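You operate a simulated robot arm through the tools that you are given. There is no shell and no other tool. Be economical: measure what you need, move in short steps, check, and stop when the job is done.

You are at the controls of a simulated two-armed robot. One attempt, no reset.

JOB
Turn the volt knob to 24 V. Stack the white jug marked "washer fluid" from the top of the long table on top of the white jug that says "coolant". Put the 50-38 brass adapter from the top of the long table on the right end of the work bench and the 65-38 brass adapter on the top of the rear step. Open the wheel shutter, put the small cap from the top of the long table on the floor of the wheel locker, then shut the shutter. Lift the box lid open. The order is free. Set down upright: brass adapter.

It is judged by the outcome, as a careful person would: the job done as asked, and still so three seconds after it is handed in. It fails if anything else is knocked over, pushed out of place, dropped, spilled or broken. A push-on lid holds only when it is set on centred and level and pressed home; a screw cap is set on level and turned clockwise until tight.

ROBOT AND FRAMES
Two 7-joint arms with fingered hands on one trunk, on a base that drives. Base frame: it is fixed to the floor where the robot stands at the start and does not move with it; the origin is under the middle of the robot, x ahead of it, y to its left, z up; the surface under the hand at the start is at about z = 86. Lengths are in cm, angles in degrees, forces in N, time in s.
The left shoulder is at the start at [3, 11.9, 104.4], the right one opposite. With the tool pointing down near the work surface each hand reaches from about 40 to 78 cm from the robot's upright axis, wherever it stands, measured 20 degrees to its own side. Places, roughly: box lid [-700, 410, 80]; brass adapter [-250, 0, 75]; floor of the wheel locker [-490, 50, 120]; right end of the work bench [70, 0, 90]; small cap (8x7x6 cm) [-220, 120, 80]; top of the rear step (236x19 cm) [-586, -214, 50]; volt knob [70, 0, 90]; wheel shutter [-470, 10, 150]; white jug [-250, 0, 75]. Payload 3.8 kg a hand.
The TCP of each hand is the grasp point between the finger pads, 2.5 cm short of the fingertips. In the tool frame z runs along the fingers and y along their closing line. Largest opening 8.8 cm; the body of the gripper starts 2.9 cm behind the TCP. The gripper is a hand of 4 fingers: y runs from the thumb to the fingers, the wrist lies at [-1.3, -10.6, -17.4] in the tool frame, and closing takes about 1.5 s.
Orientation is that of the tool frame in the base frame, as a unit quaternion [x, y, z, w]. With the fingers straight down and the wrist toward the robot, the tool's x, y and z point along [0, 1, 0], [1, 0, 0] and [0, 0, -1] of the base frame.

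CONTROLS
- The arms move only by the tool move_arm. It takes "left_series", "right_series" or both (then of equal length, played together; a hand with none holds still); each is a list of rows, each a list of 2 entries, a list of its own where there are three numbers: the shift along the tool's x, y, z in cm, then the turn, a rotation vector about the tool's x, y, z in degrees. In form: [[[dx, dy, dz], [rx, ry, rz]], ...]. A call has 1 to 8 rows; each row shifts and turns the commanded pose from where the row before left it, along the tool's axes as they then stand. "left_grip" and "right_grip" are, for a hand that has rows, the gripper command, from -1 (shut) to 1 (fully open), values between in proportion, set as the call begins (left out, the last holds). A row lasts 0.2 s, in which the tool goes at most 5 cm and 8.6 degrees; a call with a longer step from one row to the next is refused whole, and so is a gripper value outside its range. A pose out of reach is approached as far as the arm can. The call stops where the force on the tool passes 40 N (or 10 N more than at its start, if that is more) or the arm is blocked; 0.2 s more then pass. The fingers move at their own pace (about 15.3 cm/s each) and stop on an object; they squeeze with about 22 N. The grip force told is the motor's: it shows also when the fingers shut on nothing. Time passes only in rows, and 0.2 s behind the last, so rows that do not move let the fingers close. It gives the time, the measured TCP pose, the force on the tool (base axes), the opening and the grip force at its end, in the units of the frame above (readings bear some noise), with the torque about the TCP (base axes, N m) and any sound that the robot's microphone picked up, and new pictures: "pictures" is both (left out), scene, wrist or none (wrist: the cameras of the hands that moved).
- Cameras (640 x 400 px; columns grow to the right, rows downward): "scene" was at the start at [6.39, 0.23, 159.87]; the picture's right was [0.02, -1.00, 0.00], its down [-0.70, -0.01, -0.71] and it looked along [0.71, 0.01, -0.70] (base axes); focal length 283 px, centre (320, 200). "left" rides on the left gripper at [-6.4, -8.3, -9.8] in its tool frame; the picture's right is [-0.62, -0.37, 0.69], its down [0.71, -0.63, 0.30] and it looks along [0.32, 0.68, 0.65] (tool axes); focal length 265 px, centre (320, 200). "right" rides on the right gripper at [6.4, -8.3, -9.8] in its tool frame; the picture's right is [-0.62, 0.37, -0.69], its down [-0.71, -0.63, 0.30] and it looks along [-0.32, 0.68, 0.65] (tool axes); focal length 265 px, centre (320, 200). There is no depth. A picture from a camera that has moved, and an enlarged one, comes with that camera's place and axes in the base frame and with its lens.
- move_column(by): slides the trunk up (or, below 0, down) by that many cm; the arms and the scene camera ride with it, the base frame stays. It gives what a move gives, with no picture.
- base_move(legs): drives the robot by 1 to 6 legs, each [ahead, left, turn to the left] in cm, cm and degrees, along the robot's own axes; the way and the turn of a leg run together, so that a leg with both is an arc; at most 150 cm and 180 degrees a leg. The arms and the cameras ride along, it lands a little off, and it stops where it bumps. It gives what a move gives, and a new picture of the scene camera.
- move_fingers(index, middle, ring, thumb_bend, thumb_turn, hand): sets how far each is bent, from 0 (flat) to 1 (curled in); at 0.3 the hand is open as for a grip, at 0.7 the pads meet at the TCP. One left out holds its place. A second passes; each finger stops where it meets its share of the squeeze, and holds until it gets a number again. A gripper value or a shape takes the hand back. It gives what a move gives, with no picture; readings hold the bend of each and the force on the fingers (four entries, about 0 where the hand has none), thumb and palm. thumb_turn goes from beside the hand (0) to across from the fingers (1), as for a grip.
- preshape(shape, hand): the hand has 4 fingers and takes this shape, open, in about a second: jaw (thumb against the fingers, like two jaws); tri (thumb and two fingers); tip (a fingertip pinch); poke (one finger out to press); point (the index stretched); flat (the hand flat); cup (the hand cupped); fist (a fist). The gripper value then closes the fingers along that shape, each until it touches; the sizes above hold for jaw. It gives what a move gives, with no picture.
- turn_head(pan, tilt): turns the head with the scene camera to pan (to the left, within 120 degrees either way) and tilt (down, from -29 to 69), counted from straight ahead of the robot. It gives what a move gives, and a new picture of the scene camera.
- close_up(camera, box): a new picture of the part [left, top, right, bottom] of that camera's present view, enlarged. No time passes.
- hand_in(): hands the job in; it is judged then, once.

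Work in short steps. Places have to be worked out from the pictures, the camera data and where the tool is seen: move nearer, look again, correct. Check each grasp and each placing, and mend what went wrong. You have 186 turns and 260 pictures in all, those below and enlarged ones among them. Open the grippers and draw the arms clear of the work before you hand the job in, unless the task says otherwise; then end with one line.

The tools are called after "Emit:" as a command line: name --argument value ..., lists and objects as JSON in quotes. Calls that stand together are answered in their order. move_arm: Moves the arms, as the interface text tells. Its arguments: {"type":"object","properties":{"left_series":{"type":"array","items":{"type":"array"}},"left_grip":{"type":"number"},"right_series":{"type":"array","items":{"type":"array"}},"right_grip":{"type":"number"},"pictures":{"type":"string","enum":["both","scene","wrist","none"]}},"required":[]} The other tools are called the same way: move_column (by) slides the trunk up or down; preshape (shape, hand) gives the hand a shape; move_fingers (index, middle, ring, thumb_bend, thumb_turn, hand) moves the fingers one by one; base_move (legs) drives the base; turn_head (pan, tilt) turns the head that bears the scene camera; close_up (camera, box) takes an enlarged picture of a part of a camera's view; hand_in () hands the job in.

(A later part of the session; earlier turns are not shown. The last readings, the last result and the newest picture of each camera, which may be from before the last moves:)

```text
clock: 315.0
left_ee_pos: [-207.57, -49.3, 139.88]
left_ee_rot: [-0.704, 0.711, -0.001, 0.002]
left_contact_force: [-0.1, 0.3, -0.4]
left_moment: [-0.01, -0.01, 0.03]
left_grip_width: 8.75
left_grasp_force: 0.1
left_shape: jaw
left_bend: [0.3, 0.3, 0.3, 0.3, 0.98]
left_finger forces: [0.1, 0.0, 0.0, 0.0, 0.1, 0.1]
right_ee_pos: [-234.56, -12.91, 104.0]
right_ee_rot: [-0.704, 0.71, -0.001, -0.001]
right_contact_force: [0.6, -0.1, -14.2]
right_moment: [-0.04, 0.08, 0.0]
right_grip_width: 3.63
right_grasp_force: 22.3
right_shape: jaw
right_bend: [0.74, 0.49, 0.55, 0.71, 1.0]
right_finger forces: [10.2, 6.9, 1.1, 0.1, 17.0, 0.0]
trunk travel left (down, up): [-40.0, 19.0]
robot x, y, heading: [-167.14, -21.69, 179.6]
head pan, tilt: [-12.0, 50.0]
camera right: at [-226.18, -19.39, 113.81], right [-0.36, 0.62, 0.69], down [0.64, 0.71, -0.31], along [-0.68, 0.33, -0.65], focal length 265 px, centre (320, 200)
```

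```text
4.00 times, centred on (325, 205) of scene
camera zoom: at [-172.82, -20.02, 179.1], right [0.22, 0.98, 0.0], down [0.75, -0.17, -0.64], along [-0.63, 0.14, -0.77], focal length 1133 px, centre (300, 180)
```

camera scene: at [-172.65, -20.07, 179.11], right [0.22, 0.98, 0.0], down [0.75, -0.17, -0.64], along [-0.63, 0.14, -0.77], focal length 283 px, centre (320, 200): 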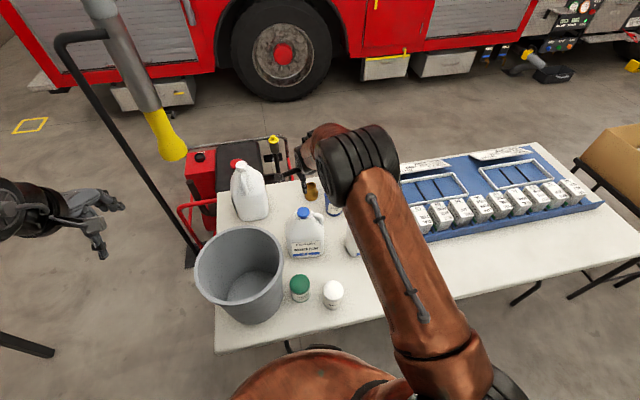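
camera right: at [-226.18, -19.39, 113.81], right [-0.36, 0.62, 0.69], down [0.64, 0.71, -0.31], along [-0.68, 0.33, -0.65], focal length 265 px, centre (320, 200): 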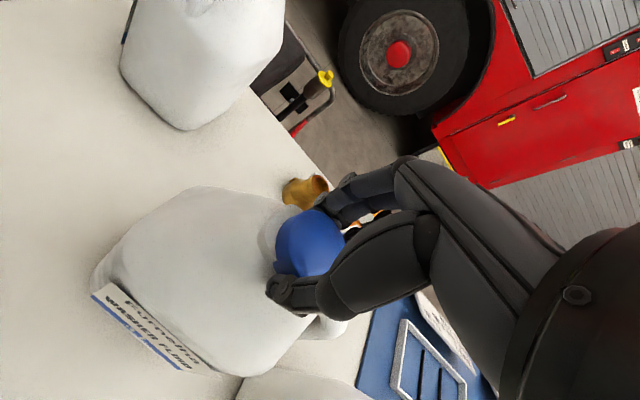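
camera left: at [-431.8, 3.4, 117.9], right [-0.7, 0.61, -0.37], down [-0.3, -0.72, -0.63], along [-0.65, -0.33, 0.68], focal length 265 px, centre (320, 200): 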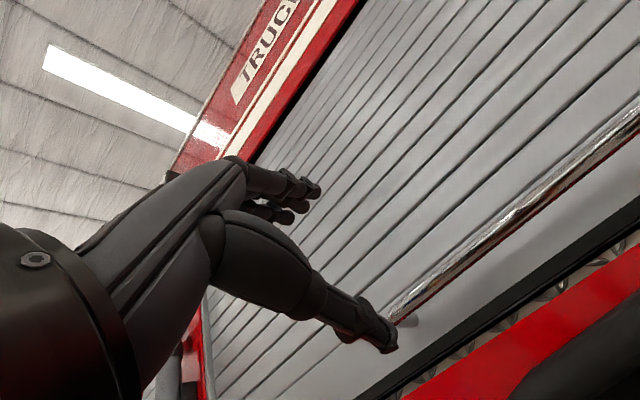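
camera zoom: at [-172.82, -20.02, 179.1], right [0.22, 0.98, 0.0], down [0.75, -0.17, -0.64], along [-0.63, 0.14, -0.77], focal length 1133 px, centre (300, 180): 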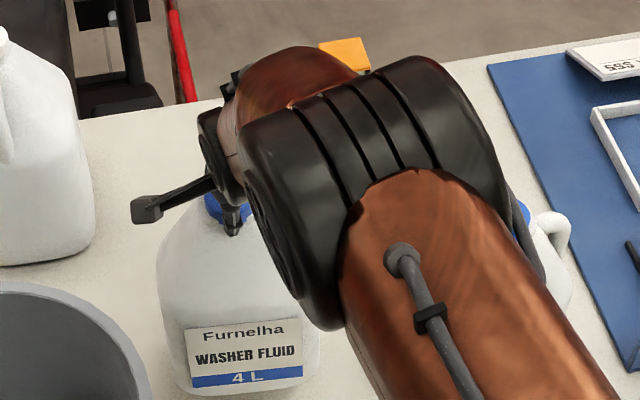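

It hangs level (weight ~14 N, torque near zero, so the centre of mass is under the cap). I raise the trunk by 19 cm to clear the coolant jug, then look.

Emit:
move_column --by 19

Emit:
move_arm --right_series '[[[0, 0, -2], [0, 0, 0]], [[0, 0, -2], [0, 0, 0]], [[0, 0, -2], [0, 0, 0]], [[0, 0, -2], [0, 0, 0]], [[0, 0, 0], [0, 0, 0]]]' --left_series '[[[0, 0, 0], [0, 0, 8]], [[0, 0, 0], [0, 0, 8]], [[0, 0, 0], [0, 0, 8]], [[0, 0, 0], [0, 0, 8]], [[0, 0, 0], [0, 0, 8]]]'

```text
clock: 317.1
left_ee_pos: [-207.53, -49.31, 158.91]
left_ee_rot: [-0.704, 0.711, 0.0, 0.001]
left_contact_force: [0.6, 0.5, 0.0]
left_moment: [0.0, 0.02, -0.03]
left_grip_width: 8.76
left_grasp_force: 0.1
left_shape: jaw
left_bend: [0.3, 0.3, 0.3, 0.3, 0.98]
left_finger forces: [0.0, 0.0, 0.0, 0.0, 0.0, 0.0]
right_ee_pos: [-234.48, -12.79, 122.98]
right_ee_rot: [-0.704, 0.71, -0.001, 0.0]
right_contact_force: [-1.2, 1.1, -14.4]
right_moment: [-0.05, 0.09, 0.0]
right_grip_width: 3.62
right_grasp_force: 21.9
right_shape: jaw
right_bend: [0.74, 0.49, 0.55, 0.71, 1.0]
right_finger forces: [10.4, 6.8, 1.2, 0.0, 16.9, 0.1]
trunk travel left (down, up): [-59.0, 0.0]
robot x, y, heading: [-167.35, -21.69, 179.7]
head pan, tilt: [-12.0, 50.0]
```

```text
clock: 318.3
left_ee_pos: [-207.61, -49.44, 160.05]
left_ee_rot: [-0.459, 0.888, 0.0, -0.014]
left_contact_force: [-0.8, -0.1, 0.6]
left_moment: [0.0, -0.01, 0.0]
left_grip_width: 8.75
left_grasp_force: 0.1
left_shape: jaw
left_bend: [0.3, 0.3, 0.3, 0.3, 0.98]
left_finger forces: [0.0, 0.0, 0.1, 0.0, 0.1, 0.0]
left hand out of reach, approached as far as the arm can: row 1, 5
right_ee_pos: [-234.9, -12.99, 130.76]
right_ee_rot: [-0.704, 0.71, -0.002, 0.001]
right_contact_force: [-0.2, -0.1, -14.9]
right_moment: [-0.06, 0.03, 0.04]
right_grip_width: 3.61
right_grasp_force: 22.0
right_shape: jaw
right_bend: [0.74, 0.49, 0.55, 0.71, 1.0]
right_finger forces: [10.6, 6.9, 1.3, 0.0, 17.2, 0.1]
trunk travel left (down, up): [-59.0, 0.0]
robot x, y, heading: [-167.25, -21.7, 179.4]
head pan, tilt: [-12.0, 50.0]
camera scene: at [-173.19, -20.2, 198.08], right [0.22, 0.98, 0.0], down [0.75, -0.17, -0.64], along [-0.62, 0.14, -0.77], focal length 283 px, centre (320, 200)
camera right: at [-226.53, -19.4, 140.72], right [-0.37, 0.62, 0.69], down [0.64, 0.71, -0.3], along [-0.68, 0.33, -0.66], focal length 265 px, centre (320, 200)
camera left: at [-196.86, -48.84, 169.67], right [0.64, 0.28, -0.71], down [0.09, -0.95, -0.29], along [-0.76, 0.12, -0.64], focal length 265 px, centre (320, 200)
```

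scene: 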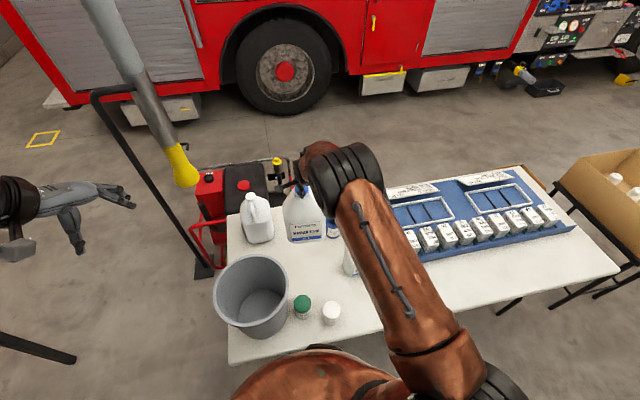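
right: 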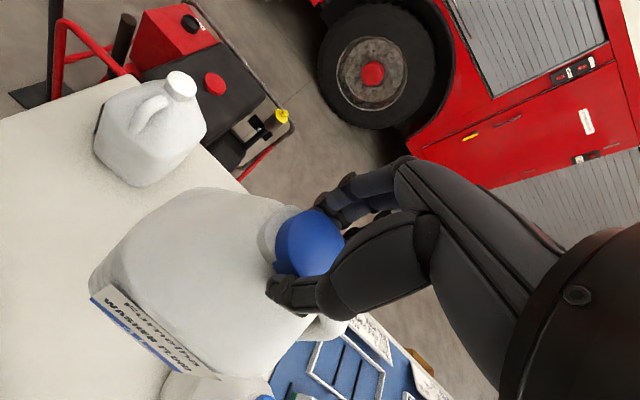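
left: 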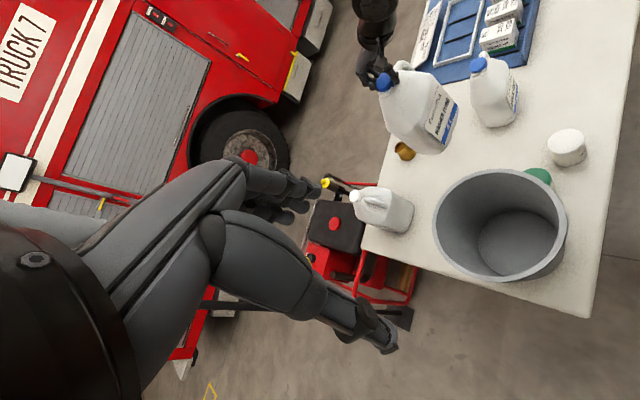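

The left wrist camera gives a fine side view; bottom of the washer jug is ~7 cm above the coolant top. I strafe right 24 cm.

Emit:
base_move --legs '[[0, -23.9, 0]]'

Emit:
close_up --camera "left" --box '[0, 0, 640, 400]'

Emit:
close_up --camera "right" --box '[0, 0, 640, 400]'

```text
clock: 320.1
left_ee_pos: [-207.05, -25.42, 160.11]
left_ee_rot: [-0.459, 0.888, 0.0, -0.014]
left_contact_force: [0.1, 0.7, -0.4]
left_moment: [-0.01, 0.01, -0.04]
left_grip_width: 8.77
left_grasp_force: 0.0
left_shape: jaw
left_bend: [0.3, 0.3, 0.3, 0.3, 0.98]
left_finger forces: [0.0, 0.0, 0.1, 0.0, 0.0, 0.1]
right_ee_pos: [-234.32, 11.2, 131.04]
right_ee_rot: [-0.704, 0.71, 0.0, -0.001]
right_contact_force: [-0.8, -1.4, -14.5]
right_moment: [-0.12, 0.12, -0.03]
right_grip_width: 3.56
right_grasp_force: 22.0
right_shape: jaw
right_bend: [0.74, 0.49, 0.55, 0.71, 1.0]
right_finger forces: [12.0, 6.7, 1.4, 0.1, 17.2, 0.0]
trunk travel left (down, up): [-59.0, 0.0]
robot x, y, heading: [-167.05, 2.27, 179.3]
head pan, tilt: [-12.0, 50.0]
camera scene: at [-172.59, 3.82, 198.11], right [0.22, 0.98, 0.0], down [0.75, -0.17, -0.64], along [-0.63, 0.14, -0.77], focal length 283 px, centre (320, 200)
```

scene: 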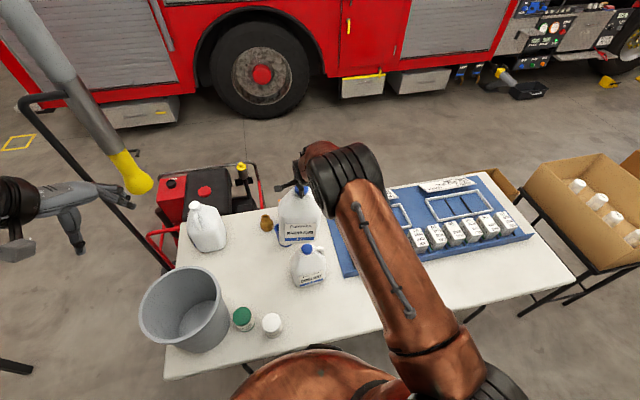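

```text
1.00 times, centred on (320, 200) of left (not enlarged: the box is as wide or as high as the picture)
camera zoom: at [-196.33, -24.79, 169.71], right [0.64, 0.28, -0.71], down [0.09, -0.95, -0.3], along [-0.76, 0.12, -0.64], focal length 265 px, centre (320, 200)
```

zoom: 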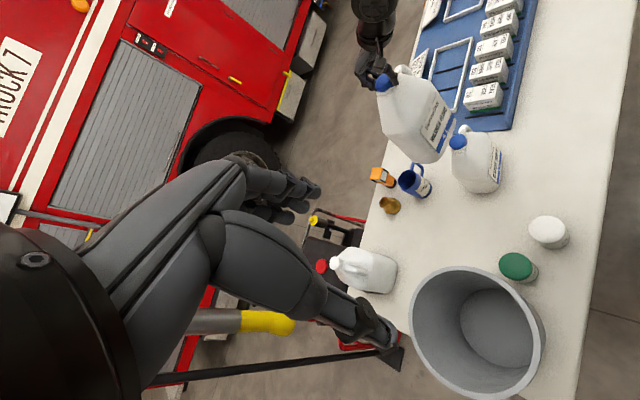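

```text
1.00 times, centred on (320, 200) of right (not enlarged: the box is as wide or as high as the picture)
camera zoom: at [-226.05, 4.64, 140.88], right [-0.36, 0.62, 0.69], down [0.64, 0.71, -0.31], along [-0.68, 0.33, -0.65], focal length 265 px, centre (320, 200)
```

zoom: 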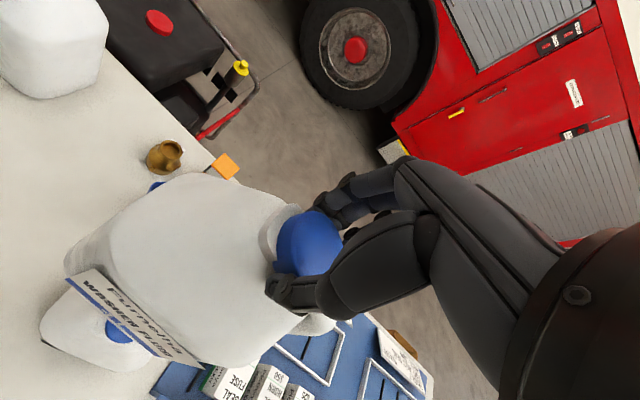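

Coolant cap now measured at [-230.2, 11.05] in two views. I shift so the washer's centre of mass is over it and look closely.

Emit:
move_arm --right_series '[[[0.2, -1.2, 0], [0, 0, 0]], [[0.2, -1.2, 0], [0, 0, 0]], [[0.1, -1.2, 0], [0, 0, 0]], [[0, 0, 0], [0, 0, 0]], [[0, 0, 0], [0, 0, 0]]]' --pictures "none"

Emit:
close_up --camera "scene" --box '[255, 170, 351, 290]'

Emit:
close_up --camera "left" --box '[340, 50, 540, 210]'

```text
clock: 321.3
left_ee_pos: [-207.06, -25.01, 160.26]
left_ee_rot: [-0.458, 0.889, -0.001, -0.014]
left_contact_force: [1.1, 0.0, -0.5]
left_moment: [-0.01, 0.01, -0.02]
left_grip_width: 8.79
left_grasp_force: 0.0
left_shape: jaw
left_bend: [0.3, 0.3, 0.3, 0.3, 0.98]
left_finger forces: [0.1, 0.0, 0.1, 0.1, 0.1, 0.0]
right_ee_pos: [-230.61, 10.89, 130.99]
right_ee_rot: [-0.703, 0.711, 0.0, -0.001]
right_contact_force: [-0.3, 2.4, -13.7]
right_moment: [0.09, 0.01, 0.0]
right_grip_width: 3.54
right_grasp_force: 22.3
right_shape: jaw
right_bend: [0.74, 0.49, 0.55, 0.71, 1.0]
right_finger forces: [10.0, 7.7, 2.1, 0.1, 18.0, 0.0]
trunk travel left (down, up): [-59.0, 0.0]
robot x, y, heading: [-166.96, 2.55, 179.3]
head pan, tilt: [-12.0, 50.0]
```

```text
3.33 times, centred on (303, 230) of scene
camera zoom: at [-172.59, 4.16, 198.1], right [0.22, 0.98, 0.0], down [0.75, -0.17, -0.64], along [-0.63, 0.14, -0.77], focal length 944 px, centre (377, 100)
```

zoom: 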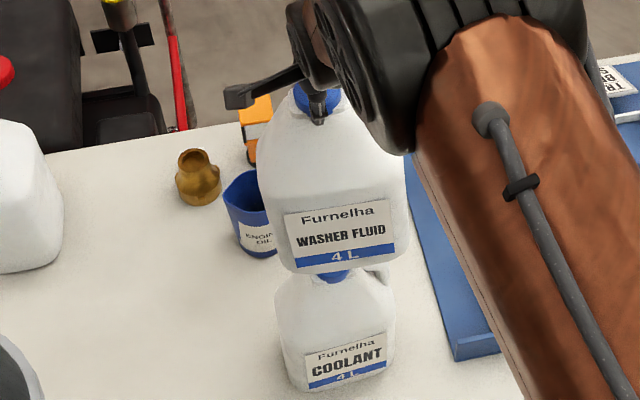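

```text
2.50 times, centred on (440, 130) of left
camera zoom: at [-196.34, -24.49, 169.76], right [0.64, 0.28, -0.71], down [0.09, -0.95, -0.29], along [-0.76, 0.12, -0.64], focal length 664 px, centre (20, 375)
```

zoom: 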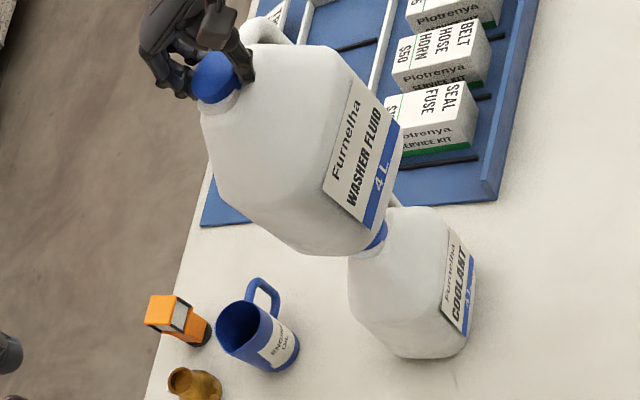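

Alignment looks good. I lower to just above contact.

Emit:
move_arm --right_series '[[[0, 0, 1.5], [0, 0, 0]], [[0, 0, 1.5], [0, 0, 0]], [[0, 0, 1.5], [0, 0, 0]], [[0, 0, 0.7], [0, 0, 0]], [[0, 0, 0], [0, 0, 0]]]' --pictures "none"

Emit:
close_up --camera "left" --box '[340, 50, 540, 210]'

Emit:
close_up --camera "scene" --box '[260, 190, 350, 290]'

```text
clock: 322.5
left_ee_pos: [-207.09, -25.08, 160.23]
left_ee_rot: [-0.459, 0.889, 0.001, -0.013]
left_contact_force: [-0.7, 0.3, 0.4]
left_moment: [0.0, -0.02, -0.01]
left_grip_width: 8.77
left_grasp_force: 0.0
left_shape: jaw
left_bend: [0.3, 0.3, 0.3, 0.3, 0.98]
left_finger forces: [0.0, 0.1, 0.0, 0.0, 0.0, 0.1]
right_ee_pos: [-230.74, 10.79, 125.79]
right_ee_rot: [-0.704, 0.71, -0.002, -0.001]
right_contact_force: [-0.4, -0.6, -14.7]
right_moment: [-0.02, 0.04, -0.01]
right_grip_width: 3.56
right_grasp_force: 22.3
right_shape: jaw
right_bend: [0.74, 0.49, 0.55, 0.71, 1.0]
right_finger forces: [10.7, 7.2, 1.5, 0.1, 17.6, 0.1]
trunk travel left (down, up): [-59.0, 0.0]
robot x, y, heading: [-166.69, 2.54, 179.4]
head pan, tilt: [-12.0, 50.0]
```

```text
2.50 times, centred on (440, 130) of left
camera zoom: at [-196.33, -24.65, 169.74], right [0.64, 0.28, -0.71], down [0.09, -0.95, -0.29], along [-0.76, 0.12, -0.64], focal length 664 px, centre (20, 375)
```

zoom: 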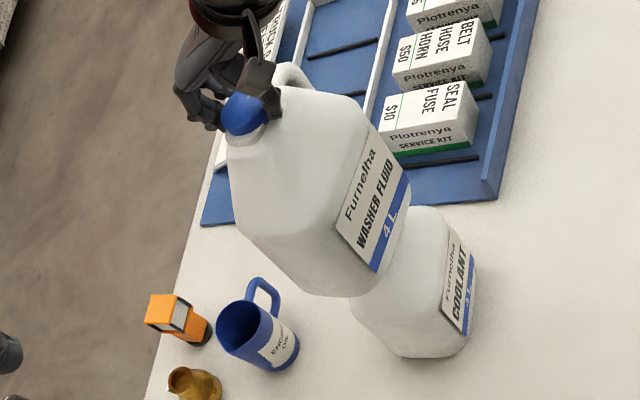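

```text
4.00 times, centred on (305, 240) of scene
camera zoom: at [-172.6, 3.99, 198.11], right [0.22, 0.98, 0.0], down [0.75, -0.17, -0.64], along [-0.63, 0.14, -0.77], focal length 1133 px, centre (380, 40)
```

zoom: 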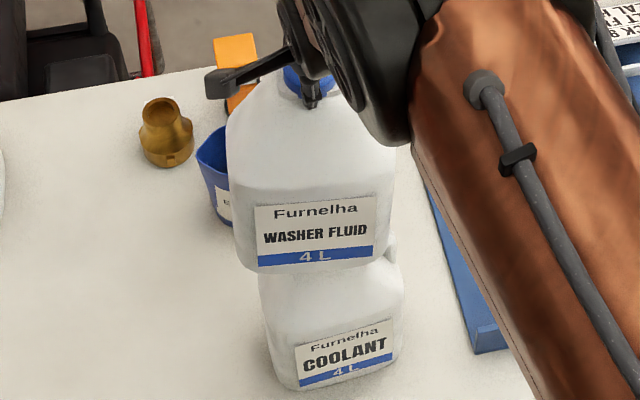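

I lower in 0.4 cm steps, watching the force.

Emit:
move_arm --right_series '[[[0, 0, 0.5], [0, 0, 0]], [[0, 0, 0.4], [0, 0, 0]], [[0, 0, 0.4], [0, 0, 0]], [[0, 0, 0], [0, 0, 0]]]' --pictures "none"

```text
clock: 323.5
left_ee_pos: [-206.33, -25.26, 160.37]
left_ee_rot: [-0.458, 0.889, 0.001, -0.016]
left_contact_force: [-0.7, -0.8, 0.4]
left_moment: [-0.03, -0.04, 0.01]
left_grip_width: 8.77
left_grasp_force: 0.0
left_shape: jaw
left_bend: [0.3, 0.3, 0.3, 0.3, 0.98]
left_finger forces: [0.0, 0.0, 0.0, 0.0, 0.0, 0.0]
right_ee_pos: [-230.46, 10.75, 125.25]
right_ee_rot: [-0.704, 0.71, 0.004, -0.007]
right_contact_force: [1.9, 1.0, 37.6]
right_moment: [-0.07, 0.33, -0.06]
right_grip_width: 3.9
right_grasp_force: 22.0
right_shape: jaw
right_bend: [0.75, 0.49, 0.55, 0.71, 1.0]
right_finger forces: [29.9, 8.2, 1.3, 0.0, 22.3, 0.0]
trunk travel left (down, up): [-59.0, 0.0]
robot x, y, heading: [-166.58, 2.22, 179.6]
head pan, tilt: [-12.0, 50.0]
```

Contact at TCP z≈125.3. I ease up 0.6 cm so the stack carries just its own weight.

Emit:
move_arm --right_series '[[[0, 0, -0.3], [0, 0, 0]], [[0, 0, -0.3], [0, 0, 0]], [[0, 0, 0], [0, 0, 0]], [[0, 0, 0], [0, 0, 0]]]' --pictures "wrist"

Emit:
close_up --camera "left" --box '[340, 50, 540, 210]'

Emit:
close_up --camera "scene" --box '[260, 190, 350, 290]'

```text
clock: 324.5
left_ee_pos: [-206.51, -25.17, 160.2]
left_ee_rot: [-0.459, 0.888, 0.001, -0.016]
left_contact_force: [0.5, 0.3, -0.5]
left_moment: [0.0, -0.02, 0.02]
left_grip_width: 8.79
left_grasp_force: 0.0
left_shape: jaw
left_bend: [0.3, 0.3, 0.3, 0.3, 0.98]
left_finger forces: [0.1, 0.0, 0.0, 0.0, 0.0, 0.0]
right_ee_pos: [-230.22, 10.71, 125.14]
right_ee_rot: [-0.704, 0.71, 0.0, -0.004]
right_contact_force: [1.2, -0.3, 23.9]
right_moment: [-0.08, 0.43, -0.02]
right_grip_width: 3.84
right_grasp_force: 22.4
right_shape: jaw
right_bend: [0.75, 0.49, 0.55, 0.71, 1.0]
right_finger forces: [26.1, 8.6, 1.1, 0.0, 20.7, 0.0]
trunk travel left (down, up): [-59.0, 0.0]
robot x, y, heading: [-166.74, 2.17, 179.2]
head pan, tilt: [-12.0, 50.0]
camera right: at [-222.04, 4.2, 135.13], right [-0.36, 0.63, 0.69], down [0.64, 0.71, -0.31], along [-0.68, 0.33, -0.65], focal length 265 px, centre (320, 200)
```

right: 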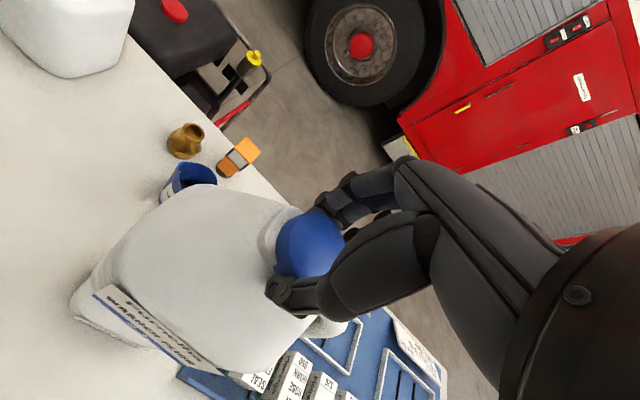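

```text
2.50 times, centred on (440, 130) of left
camera zoom: at [-195.81, -24.64, 169.84], right [0.64, 0.28, -0.71], down [0.09, -0.95, -0.29], along [-0.76, 0.12, -0.63], focal length 664 px, centre (20, 375)
```

zoom: 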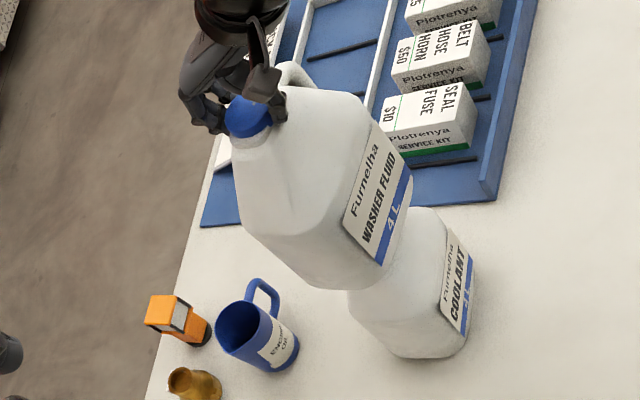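

```text
4.00 times, centred on (305, 240) of scene
camera zoom: at [-171.98, 4.0, 198.13], right [0.22, 0.98, 0.0], down [0.75, -0.17, -0.64], along [-0.63, 0.14, -0.76], focal length 1133 px, centre (380, 40)
```

zoom: 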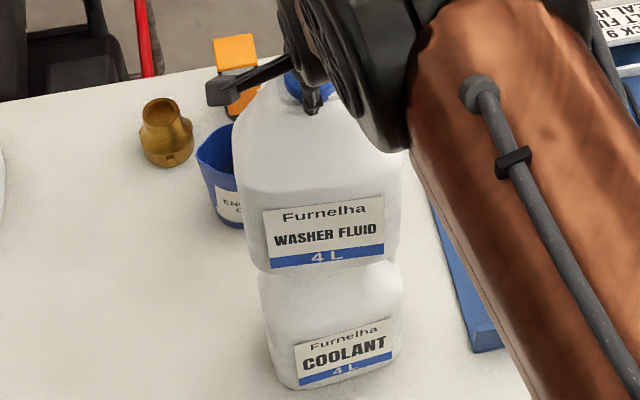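

The torque suggests the support is ~1 cm further (−x) than the hand. I lift 1.2 cm, shift 0.8 cm, and set down more gently.

Emit:
move_arm --right_series '[[[0, 0, -0.8], [0, 0, 0]], [[0, 0, -0.8], [0, 0, 0]], [[0, 0.8, 0], [0.3, 0, 0]], [[0, 0, 0], [0, 0, 0]], [[0, 0, 0], [0, 0, 0]]]' --pictures "none"

Emit:
move_arm --right_series '[[[0, 0, 0.4], [0, 0, 0]], [[0, 0, 0.3], [0, 0, 0]], [[0, 0, 0], [0, 0, 0]]]' --pictures "none"

```text
clock: 325.7
left_ee_pos: [-207.06, -25.05, 160.18]
left_ee_rot: [-0.459, 0.888, -0.001, -0.014]
left_contact_force: [-0.3, 0.0, 0.2]
left_moment: [-0.02, 0.0, -0.03]
left_grip_width: 8.76
left_grasp_force: 0.0
left_shape: jaw
left_bend: [0.3, 0.3, 0.3, 0.3, 0.98]
left_finger forces: [0.1, 0.0, 0.0, 0.0, 0.0, 0.0]
right_ee_pos: [-231.64, 10.78, 126.57]
right_ee_rot: [-0.704, 0.71, -0.004, 0.001]
right_contact_force: [-0.9, 0.4, -14.3]
right_moment: [0.05, 0.19, -0.06]
right_grip_width: 3.59
right_grasp_force: 21.9
right_shape: jaw
right_bend: [0.74, 0.49, 0.55, 0.71, 1.0]
right_finger forces: [10.5, 7.6, 1.5, 0.1, 17.3, 0.0]
trunk travel left (down, up): [-59.0, 0.0]
robot x, y, heading: [-166.6, 2.13, 179.2]
head pan, tilt: [-12.0, 50.0]
```

```text
clock: 326.5
left_ee_pos: [-207.05, -25.12, 160.18]
left_ee_rot: [-0.459, 0.888, 0.0, -0.014]
left_contact_force: [0.3, -0.2, 0.3]
left_moment: [-0.05, -0.01, -0.02]
left_grip_width: 8.8
left_grasp_force: 0.2
left_shape: jaw
left_bend: [0.3, 0.3, 0.3, 0.3, 0.98]
left_finger forces: [0.0, 0.1, 0.0, 0.0, 0.0, 0.1]
right_ee_pos: [-231.45, 10.76, 126.0]
right_ee_rot: [-0.704, 0.71, -0.003, 0.0]
right_contact_force: [0.0, -0.3, -14.5]
right_moment: [-0.02, 0.06, 0.02]
right_grip_width: 3.59
right_grasp_force: 21.4
right_shape: jaw
right_bend: [0.74, 0.49, 0.55, 0.71, 1.0]
right_finger forces: [10.3, 7.3, 1.6, 0.0, 17.7, 0.1]
trunk travel left (down, up): [-59.0, 0.0]
robot x, y, heading: [-166.91, 2.26, 179.5]
head pan, tilt: [-12.0, 50.0]
```

Free again, level. I lower in 0.2–0.3 cm steps until the weight is taken.

Emit:
move_arm --right_series '[[[0, 0, 0.3], [0, 0, 0]], [[0, 0, 0.2], [0, 0, 0]], [[0, 0, 0], [0, 0, 0]]]' --pictures "none"

Emit:
move_arm --right_series '[[[0, 0, 0.2], [0, 0, 0]], [[0, 0, 0], [0, 0, 0]], [[0, 0, 0], [0, 0, 0]]]' --pictures "none"

```text
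clock: 327.3
left_ee_pos: [-207.11, -25.07, 160.17]
left_ee_rot: [-0.459, 0.888, 0.0, -0.014]
left_contact_force: [-1.3, -0.1, -0.1]
left_moment: [0.04, 0.02, 0.02]
left_grip_width: 8.78
left_grasp_force: 0.1
left_shape: jaw
left_bend: [0.3, 0.3, 0.3, 0.3, 0.98]
left_finger forces: [0.0, 0.1, 0.0, 0.0, 0.0, 0.0]
right_ee_pos: [-231.47, 10.75, 125.71]
right_ee_rot: [-0.704, 0.711, -0.002, 0.0]
right_contact_force: [0.2, -0.5, -9.8]
right_moment: [-0.01, -0.02, 0.02]
right_grip_width: 3.57
right_grasp_force: 22.2
right_shape: jaw
right_bend: [0.74, 0.49, 0.55, 0.71, 1.0]
right_finger forces: [10.3, 7.2, 1.7, 0.0, 18.0, 0.0]
trunk travel left (down, up): [-59.0, 0.0]
robot x, y, heading: [-167.17, 2.2, 179.4]
head pan, tilt: [-12.0, 50.0]
```

```text
clock: 328.1
left_ee_pos: [-206.89, -25.14, 160.3]
left_ee_rot: [-0.458, 0.889, -0.001, -0.014]
left_contact_force: [-0.4, -0.1, 0.0]
left_moment: [-0.01, 0.01, 0.01]
left_grip_width: 8.78
left_grasp_force: 0.0
left_shape: jaw
left_bend: [0.3, 0.3, 0.3, 0.3, 0.98]
left_finger forces: [0.0, 0.1, 0.0, 0.0, 0.0, 0.1]
right_ee_pos: [-231.35, 10.86, 125.48]
right_ee_rot: [-0.704, 0.71, -0.002, -0.001]
right_contact_force: [0.3, -0.8, -0.6]
right_moment: [0.01, 0.01, 0.02]
right_grip_width: 3.57
right_grasp_force: 21.8
right_shape: jaw
right_bend: [0.74, 0.49, 0.55, 0.71, 1.0]
right_finger forces: [10.7, 7.7, 1.7, 0.0, 18.8, 0.0]
trunk travel left (down, up): [-59.0, 0.0]
robot x, y, heading: [-167.25, 2.22, 179.3]
head pan, tilt: [-12.0, 50.0]
```

Now the force is ~0 with ~0 torque: the jug rests balanced on the coolant cap. I open the fingers just a little to release.

Emit:
move_arm --right_series '[[[0, 0, 0], [0, 0, 0]], [[0, 0, 0], [0, 0, 0]], [[0, 0, 0], [0, 0, 0]], [[0, 0, 0], [0, 0, 0]], [[0, 0, 0], [0, 0, 0]]]' --right_grip 0.25 --pictures "wrist"

Emit:
close_up --camera "left" --box '[340, 50, 540, 210]'

Emit:
close_up --camera "scene" --box '[260, 190, 350, 290]'

```text
clock: 329.3
left_ee_pos: [-206.94, -25.08, 160.32]
left_ee_rot: [-0.459, 0.888, 0.0, -0.015]
left_contact_force: [-0.2, -0.8, 0.4]
left_moment: [-0.03, 0.0, -0.02]
left_grip_width: 8.79
left_grasp_force: 0.2
left_shape: jaw
left_bend: [0.3, 0.3, 0.3, 0.3, 0.98]
left_finger forces: [0.0, 0.1, 0.0, 0.1, 0.1, 0.0]
right_ee_pos: [-231.29, 10.92, 125.36]
right_ee_rot: [-0.704, 0.711, -0.002, 0.0]
right_contact_force: [-0.3, -0.3, 0.6]
right_moment: [0.03, 0.02, 0.01]
right_grip_width: 5.45
right_grasp_force: 0.0
right_shape: jaw
right_bend: [0.29, 0.4, 0.36, 0.63, 1.0]
right_finger forces: [0.0, 0.1, 0.0, 0.0, 0.0, 0.0]
trunk travel left (down, up): [-59.0, 0.0]
robot x, y, heading: [-166.89, 2.44, 179.5]
head pan, tilt: [-12.0, 50.0]
camera right: at [-223.08, 4.35, 135.35], right [-0.36, 0.63, 0.69], down [0.64, 0.71, -0.3], along [-0.68, 0.33, -0.66], focal length 265 px, centre (320, 200)
```

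right: 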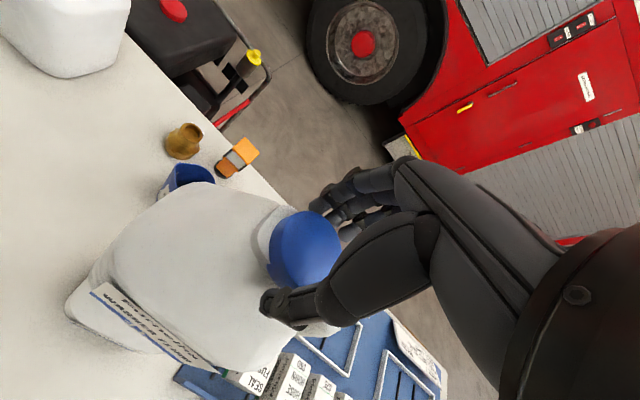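

```text
2.50 times, centred on (440, 130) of left
camera zoom: at [-196.13, -24.58, 169.78], right [0.64, 0.28, -0.71], down [0.09, -0.95, -0.29], along [-0.76, 0.12, -0.64], focal length 664 px, centre (20, 375)
```

zoom: 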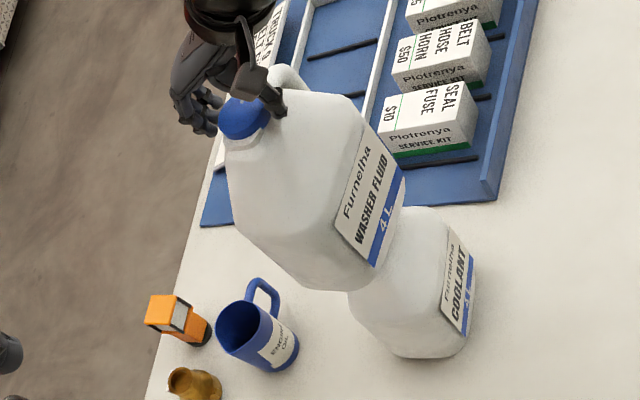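

```text
4.00 times, centred on (305, 240) of scene
camera zoom: at [-172.36, 4.06, 198.12], right [0.22, 0.98, 0.0], down [0.75, -0.17, -0.64], along [-0.63, 0.14, -0.77], focal length 1133 px, centre (380, 40)
```

zoom: 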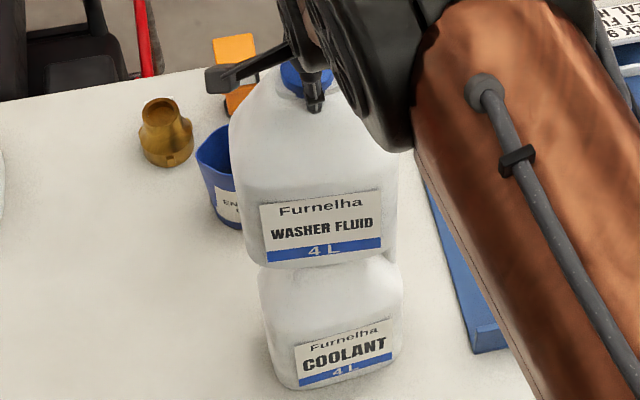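

It stays. I lift the hand slowly straight up off the cap.

Emit:
move_arm --right_series '[[[0, 0, -1], [0, 0, 0]], [[0, 0, -1], [0, 0, 0]], [[0, 0, -1.5], [0, 0, 0]], [[0, 0, -1.5], [0, 0, 0]], [[0, 0, -1.5], [0, 0, 0]], [[0, 0, -1.5], [0, 0, 0]], [[0, 0, 0], [0, 0, 0]]]'

```text
clock: 330.9
left_ee_pos: [-206.92, -25.13, 160.27]
left_ee_rot: [-0.459, 0.888, -0.001, -0.015]
left_contact_force: [0.4, 0.0, -0.6]
left_moment: [-0.01, -0.02, 0.0]
left_grip_width: 8.77
left_grasp_force: 0.1
left_shape: jaw
left_bend: [0.3, 0.3, 0.3, 0.3, 0.98]
left_finger forces: [0.0, 0.1, 0.1, 0.0, 0.1, 0.0]
right_ee_pos: [-231.71, 10.75, 133.6]
right_ee_rot: [-0.704, 0.71, -0.004, 0.001]
right_contact_force: [-0.2, -0.6, -0.1]
right_moment: [-0.02, 0.0, -0.02]
right_grip_width: 5.47
right_grasp_force: 0.1
right_shape: jaw
right_bend: [0.29, 0.4, 0.36, 0.63, 1.0]
right_finger forces: [0.0, 0.1, 0.0, 0.0, 0.1, 0.0]
trunk travel left (down, up): [-59.0, 0.0]
robot x, y, heading: [-166.93, 2.35, 179.4]
head pan, tilt: [-12.0, 50.0]
camera scene: at [-172.37, 4.06, 198.12], right [0.22, 0.98, 0.0], down [0.75, -0.17, -0.64], along [-0.63, 0.14, -0.77], focal length 283 px, centre (320, 200)
camera right: at [-223.41, 4.3, 143.41], right [-0.36, 0.63, 0.69], down [0.64, 0.71, -0.3], along [-0.68, 0.33, -0.66], focal length 265 px, centre (320, 200)
```

scene: 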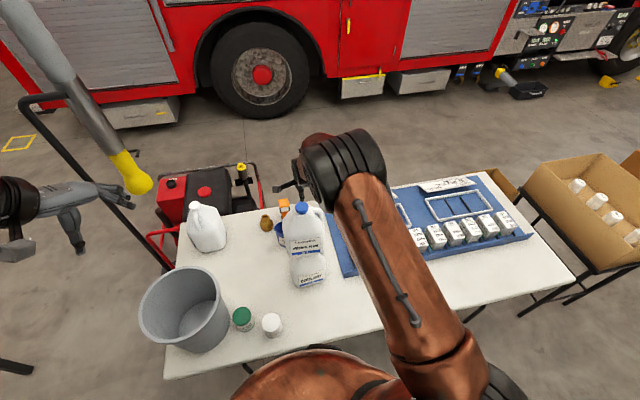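
right: 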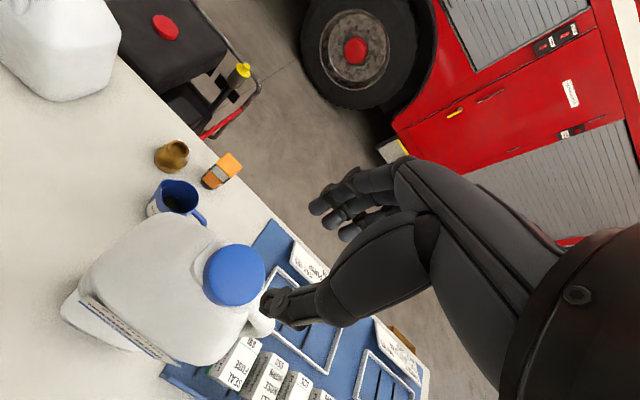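

Clear by ~6 cm. I raise 4 cm more and back the base straight off.

Emit:
move_arm --right_series '[[[0, 0, -2], [0, 0, 0]], [[0, 0, -2], [0, 0, 0]]]' --pictures "none"

Emit:
base_move --legs '[[-35, 0, 0]]'

Emit:
close_up --camera "scene" --box '[240, 100, 400, 220]'

```text
clock: 331.5
left_ee_pos: [-206.91, -25.19, 160.41]
left_ee_rot: [-0.459, 0.888, 0.0, -0.015]
left_contact_force: [0.1, 0.0, 0.4]
left_moment: [-0.02, 0.04, -0.01]
left_grip_width: 8.79
left_grasp_force: 0.1
left_shape: jaw
left_bend: [0.3, 0.3, 0.3, 0.3, 0.98]
left_finger forces: [0.1, 0.1, 0.0, 0.0, 0.0, 0.1]
right_ee_pos: [-231.55, 10.65, 137.62]
right_ee_rot: [-0.704, 0.71, -0.002, 0.0]
right_contact_force: [0.2, -0.4, 0.3]
right_moment: [0.01, 0.01, 0.0]
right_grip_width: 5.46
right_grasp_force: 0.1
right_shape: jaw
right_bend: [0.29, 0.4, 0.36, 0.63, 1.0]
right_finger forces: [0.0, 0.0, 0.0, 0.0, 0.1, 0.0]
trunk travel left (down, up): [-59.0, 0.0]
robot x, y, heading: [-166.96, 1.99, 179.3]
head pan, tilt: [-12.0, 50.0]
```

```text
clock: 333.8
left_ee_pos: [-172.49, -25.25, 160.26]
left_ee_rot: [-0.454, 0.891, 0.0, -0.014]
left_contact_force: [-0.5, 0.6, -0.9]
left_moment: [0.04, -0.01, 0.0]
left_grip_width: 8.76
left_grasp_force: 0.0
left_shape: jaw
left_bend: [0.3, 0.3, 0.3, 0.3, 0.98]
left_finger forces: [0.1, 0.0, 0.1, 0.0, 0.0, 0.0]
right_ee_pos: [-196.86, 10.77, 137.46]
right_ee_rot: [-0.7, 0.714, -0.003, 0.001]
right_contact_force: [-0.2, -0.2, 1.3]
right_moment: [0.03, -0.03, 0.02]
right_grip_width: 5.45
right_grasp_force: 0.1
right_shape: jaw
right_bend: [0.29, 0.4, 0.36, 0.63, 1.0]
right_finger forces: [0.1, 0.0, 0.1, 0.0, 0.1, 0.1]
trunk travel left (down, up): [-59.0, 0.0]
robot x, y, heading: [-132.34, 1.9, 178.6]
head pan, tilt: [-12.0, 50.0]
camera scene: at [-137.65, 3.58, 198.11], right [0.23, 0.97, 0.0], down [0.75, -0.17, -0.64], along [-0.62, 0.15, -0.77], focal length 283 px, centre (320, 200)
```

scene: 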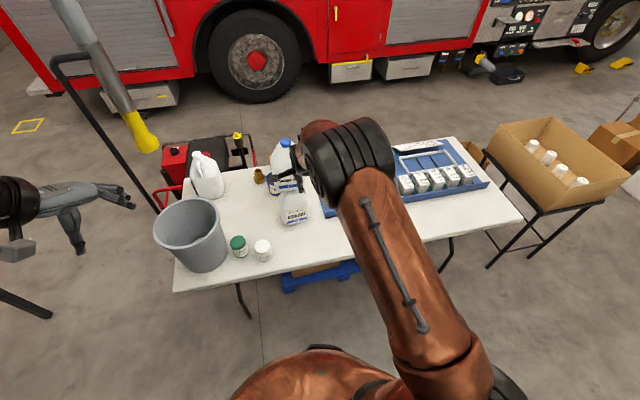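

```text
3.33 times, centred on (320, 160) of scene
camera zoom: at [-137.65, 3.58, 198.11], right [0.23, 0.97, 0.0], down [0.75, -0.17, -0.64], along [-0.62, 0.15, -0.77], focal length 944 px, centre (320, 333)
```

zoom: 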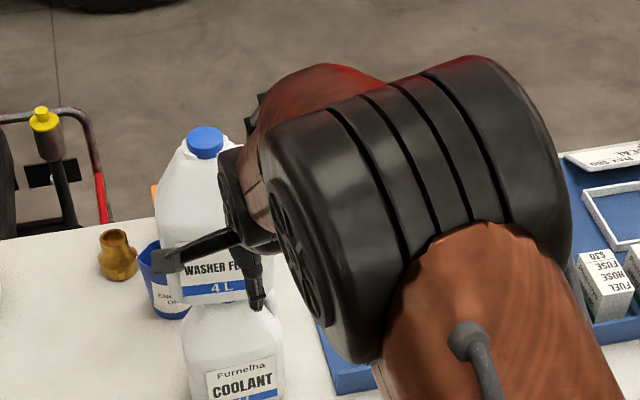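

The stack stands. Now the box lid: lower the trunk, reset the left hand's yaw, and drive via the gap to the truck's front corridor.

Emit:
move_column --by -39

Emit:
move_arm --left_series '[[[0, 0, 0], [0, 0, -8]], [[0, 0, 0], [0, 0, -8]], [[0, 0, 0], [0, 0, -8]], [[0, 0, 0], [0, 0, -8]], [[0, 0, 0], [0, 0, -7]]]' --right_series '[[[0, -3, -2], [0, 0, 0]], [[0, -3, -2], [0, 0, 0]], [[0, -3, -2], [0, 0, 0]], [[0, -3, -2], [0, 0, 0]], [[0, -3, -2], [0, 0, 0]]]' --pictures "none"

Emit:
base_move --legs '[[0, -150, 1.4], [0, -98, 0], [120, 0, 0], [128, 0, 0], [0, 0, -90]]'

Emit:
turn_head --pan 0 --tilt 25

```text
clock: 337.5
left_ee_pos: [-172.23, -25.22, 121.26]
left_ee_rot: [-0.454, 0.891, 0.0, -0.014]
left_contact_force: [1.2, -0.2, 0.5]
left_moment: [-0.01, 0.01, 0.01]
left_grip_width: 8.77
left_grasp_force: 0.1
left_shape: jaw
left_bend: [0.3, 0.3, 0.3, 0.3, 0.98]
left_finger forces: [0.0, 0.0, 0.0, 0.0, 0.0, 0.0]
right_ee_pos: [-196.64, 10.85, 98.59]
right_ee_rot: [-0.7, 0.714, -0.003, 0.0]
right_contact_force: [0.0, -0.5, 0.9]
right_moment: [-0.03, -0.02, 0.02]
right_grip_width: 5.47
right_grasp_force: 0.0
right_shape: jaw
right_bend: [0.29, 0.4, 0.36, 0.63, 1.0]
right_finger forces: [0.0, 0.0, 0.0, 0.0, 0.1, 0.0]
trunk travel left (down, up): [-20.0, 39.0]
robot x, y, heading: [-131.55, 1.75, 179.1]
head pan, tilt: [-12.0, 50.0]
```

```text
clock: 338.7
left_ee_pos: [-172.18, -25.05, 121.23]
left_ee_rot: [0.726, -0.688, -0.005, 0.014]
left_contact_force: [-0.2, 0.2, 0.4]
left_moment: [0.0, -0.01, 0.01]
left_grip_width: 8.8
left_grasp_force: 0.0
left_shape: jaw
left_bend: [0.3, 0.3, 0.3, 0.3, 0.98]
left_finger forces: [0.0, 0.1, 0.0, 0.1, 0.1, 0.0]
right_ee_pos: [-181.3, 10.21, 108.49]
right_ee_rot: [-0.699, 0.715, -0.003, -0.002]
right_contact_force: [-0.7, -0.7, 0.2]
right_moment: [0.01, 0.04, 0.02]
right_grip_width: 5.46
right_grasp_force: 0.0
right_shape: jaw
right_bend: [0.29, 0.4, 0.36, 0.63, 1.0]
right_finger forces: [0.0, 0.0, 0.1, 0.1, 0.1, 0.1]
trunk travel left (down, up): [-20.0, 39.0]
robot x, y, heading: [-131.77, 1.96, 178.6]
head pan, tilt: [-12.0, 50.0]
```

```text
clock: 366.4
left_ee_pos: [-406.72, 289.16, 121.08]
left_ee_rot: [-0.034, 0.999, 0.012, -0.007]
left_contact_force: [-0.1, 1.0, 0.6]
left_moment: [-0.04, 0.01, 0.0]
left_grip_width: 8.76
left_grasp_force: 0.0
left_shape: jaw
left_bend: [0.3, 0.3, 0.3, 0.3, 0.98]
left_finger forces: [0.2, 0.0, 0.0, 0.1, 0.1, 0.0]
right_ee_pos: [-371.54, 298.96, 108.54]
right_ee_rot: [0.002, 1.0, -0.002, -0.002]
right_contact_force: [-0.4, -1.4, -0.3]
right_moment: [0.03, 0.0, -0.02]
right_grip_width: 5.48
right_grasp_force: 0.0
right_shape: jaw
right_bend: [0.29, 0.4, 0.36, 0.63, 1.0]
right_finger forces: [0.0, 0.1, 0.1, 0.0, 0.1, 0.0]
trunk travel left (down, up): [-20.0, 39.0]
robot x, y, heading: [-378.91, 249.76, 89.9]
head pan, tilt: [-12.0, 50.0]
camera scene: at [-377.4, 255.09, 159.12], right [0.98, -0.21, 0.0], down [-0.16, -0.75, -0.64], along [0.14, 0.63, -0.77], focal length 283 px, centre (320, 200)
```

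scene: 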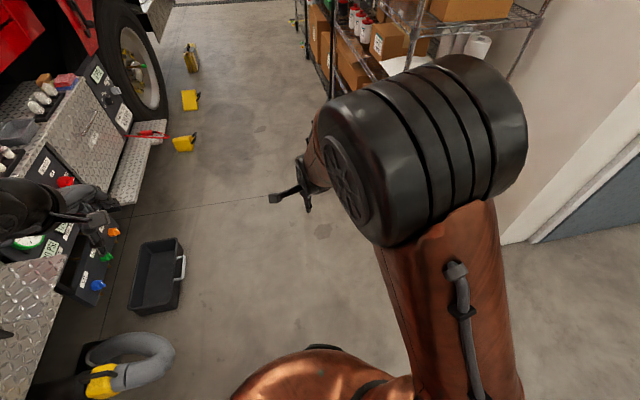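

```text
clock: 367.3
left_ee_pos: [-406.79, 289.3, 121.1]
left_ee_rot: [-0.034, 0.999, 0.013, -0.006]
left_contact_force: [0.0, -0.2, 0.0]
left_moment: [-0.01, 0.0, -0.01]
left_grip_width: 8.77
left_grasp_force: 0.1
left_shape: jaw
left_bend: [0.3, 0.3, 0.3, 0.3, 0.98]
left_finger forces: [0.1, 0.0, 0.0, 0.0, 0.0, 0.0]
right_ee_pos: [-371.56, 299.1, 108.54]
right_ee_rot: [0.001, 1.0, -0.002, -0.002]
right_contact_force: [0.7, -0.1, 0.4]
right_moment: [-0.03, 0.03, -0.03]
right_grip_width: 5.46
right_grasp_force: 0.0
right_shape: jaw
right_bend: [0.29, 0.4, 0.36, 0.63, 1.0]
right_finger forces: [0.0, 0.0, 0.1, 0.0, 0.1, 0.0]
trunk travel left (down, up): [-20.0, 39.0]
robot x, y, heading: [-379.55, 249.83, 89.7]
head pan, tilt: [0.0, 25.0]
camera scene: at [-378.99, 256.77, 162.86], right [1.0, -0.01, 0.0], down [0.0, -0.42, -0.91], along [0.0, 0.91, -0.42], focal length 283 px, centre (320, 200)
```

scene: 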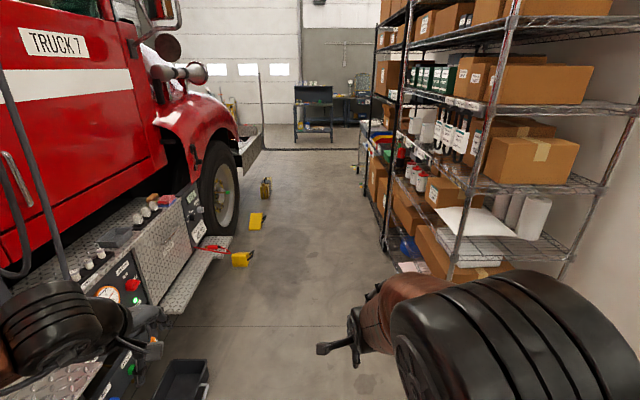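

The corridor is clear (x −440…−325). I drive forward 450 cm past the truck's nose and look left.

Emit:
base_move --legs '[[150, 0, 0], [150, 0, 0], [150, 0, 0]]'

Emit:
turn_head --pan 80 --tilt 22

```text
clock: 389.0
left_ee_pos: [-393.23, 744.15, 121.16]
left_ee_rot: [-0.02, 1.0, 0.013, -0.007]
left_contact_force: [-1.3, 0.0, 0.9]
left_moment: [0.02, 0.02, 0.0]
left_grip_width: 8.77
left_grasp_force: 0.0
left_shape: jaw
left_bend: [0.3, 0.3, 0.3, 0.3, 0.98]
left_finger forces: [0.0, 0.1, 0.1, 0.0, 0.0, 0.1]
right_ee_pos: [-357.72, 752.9, 108.58]
right_ee_rot: [0.017, 1.0, -0.001, -0.002]
right_contact_force: [0.2, 0.3, 0.1]
right_moment: [0.01, -0.01, 0.04]
right_grip_width: 5.45
right_grasp_force: 0.1
right_shape: jaw
right_bend: [0.29, 0.4, 0.36, 0.63, 1.0]
right_finger forces: [0.0, 0.0, 0.0, 0.1, 0.0, 0.0]
trunk travel left (down, up): [-20.0, 39.0]
robot x, y, heading: [-366.96, 703.6, 88.2]
head pan, tilt: [0.0, 25.0]
camera scene: at [-366.39, 710.87, 162.86], right [1.0, -0.03, 0.0], down [-0.01, -0.42, -0.91], along [0.03, 0.91, -0.42], focal length 283 px, centre (320, 200)
```

scene: 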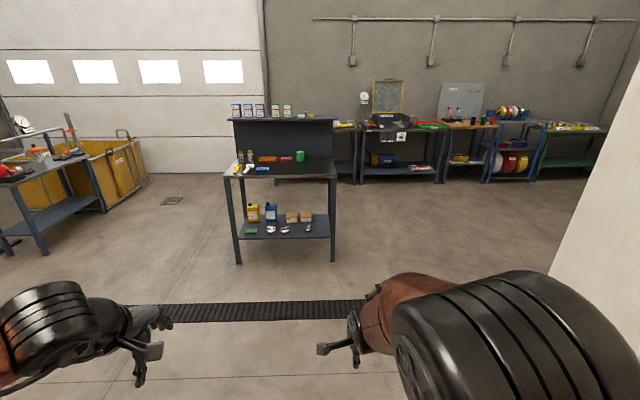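

```text
clock: 390.5
left_ee_pos: [-393.15, 744.11, 121.25]
left_ee_rot: [-0.02, 1.0, 0.013, -0.006]
left_contact_force: [-0.2, 0.1, -1.0]
left_moment: [0.02, -0.02, 0.0]
left_grip_width: 8.8
left_grasp_force: 0.0
left_shape: jaw
left_bend: [0.3, 0.3, 0.3, 0.3, 0.98]
left_finger forces: [0.0, 0.1, 0.1, 0.0, 0.0, 0.0]
right_ee_pos: [-357.69, 752.85, 108.55]
right_ee_rot: [0.017, 1.0, -0.002, -0.002]
right_contact_force: [-1.1, 0.4, 0.5]
right_moment: [0.01, 0.02, 0.01]
right_grip_width: 5.47
right_grasp_force: 0.2
right_shape: jaw
right_bend: [0.29, 0.4, 0.36, 0.63, 1.0]
right_finger forces: [0.0, 0.0, 0.0, 0.1, 0.1, 0.0]
trunk travel left (down, up): [-20.0, 39.0]
robot x, y, heading: [-367.23, 703.42, 88.1]
head pan, tilt: [80.0, 22.0]
camera scene: at [-375.77, 703.55, 163.35], right [0.21, 0.98, 0.0], down [0.37, -0.08, -0.93], along [-0.91, 0.19, -0.37], focal length 283 px, centre (320, 200)
```

scene: 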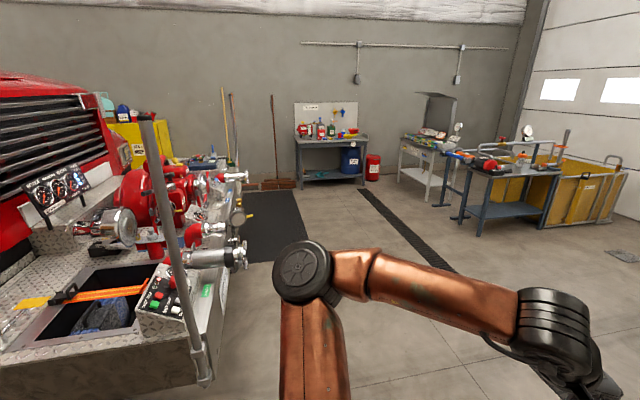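

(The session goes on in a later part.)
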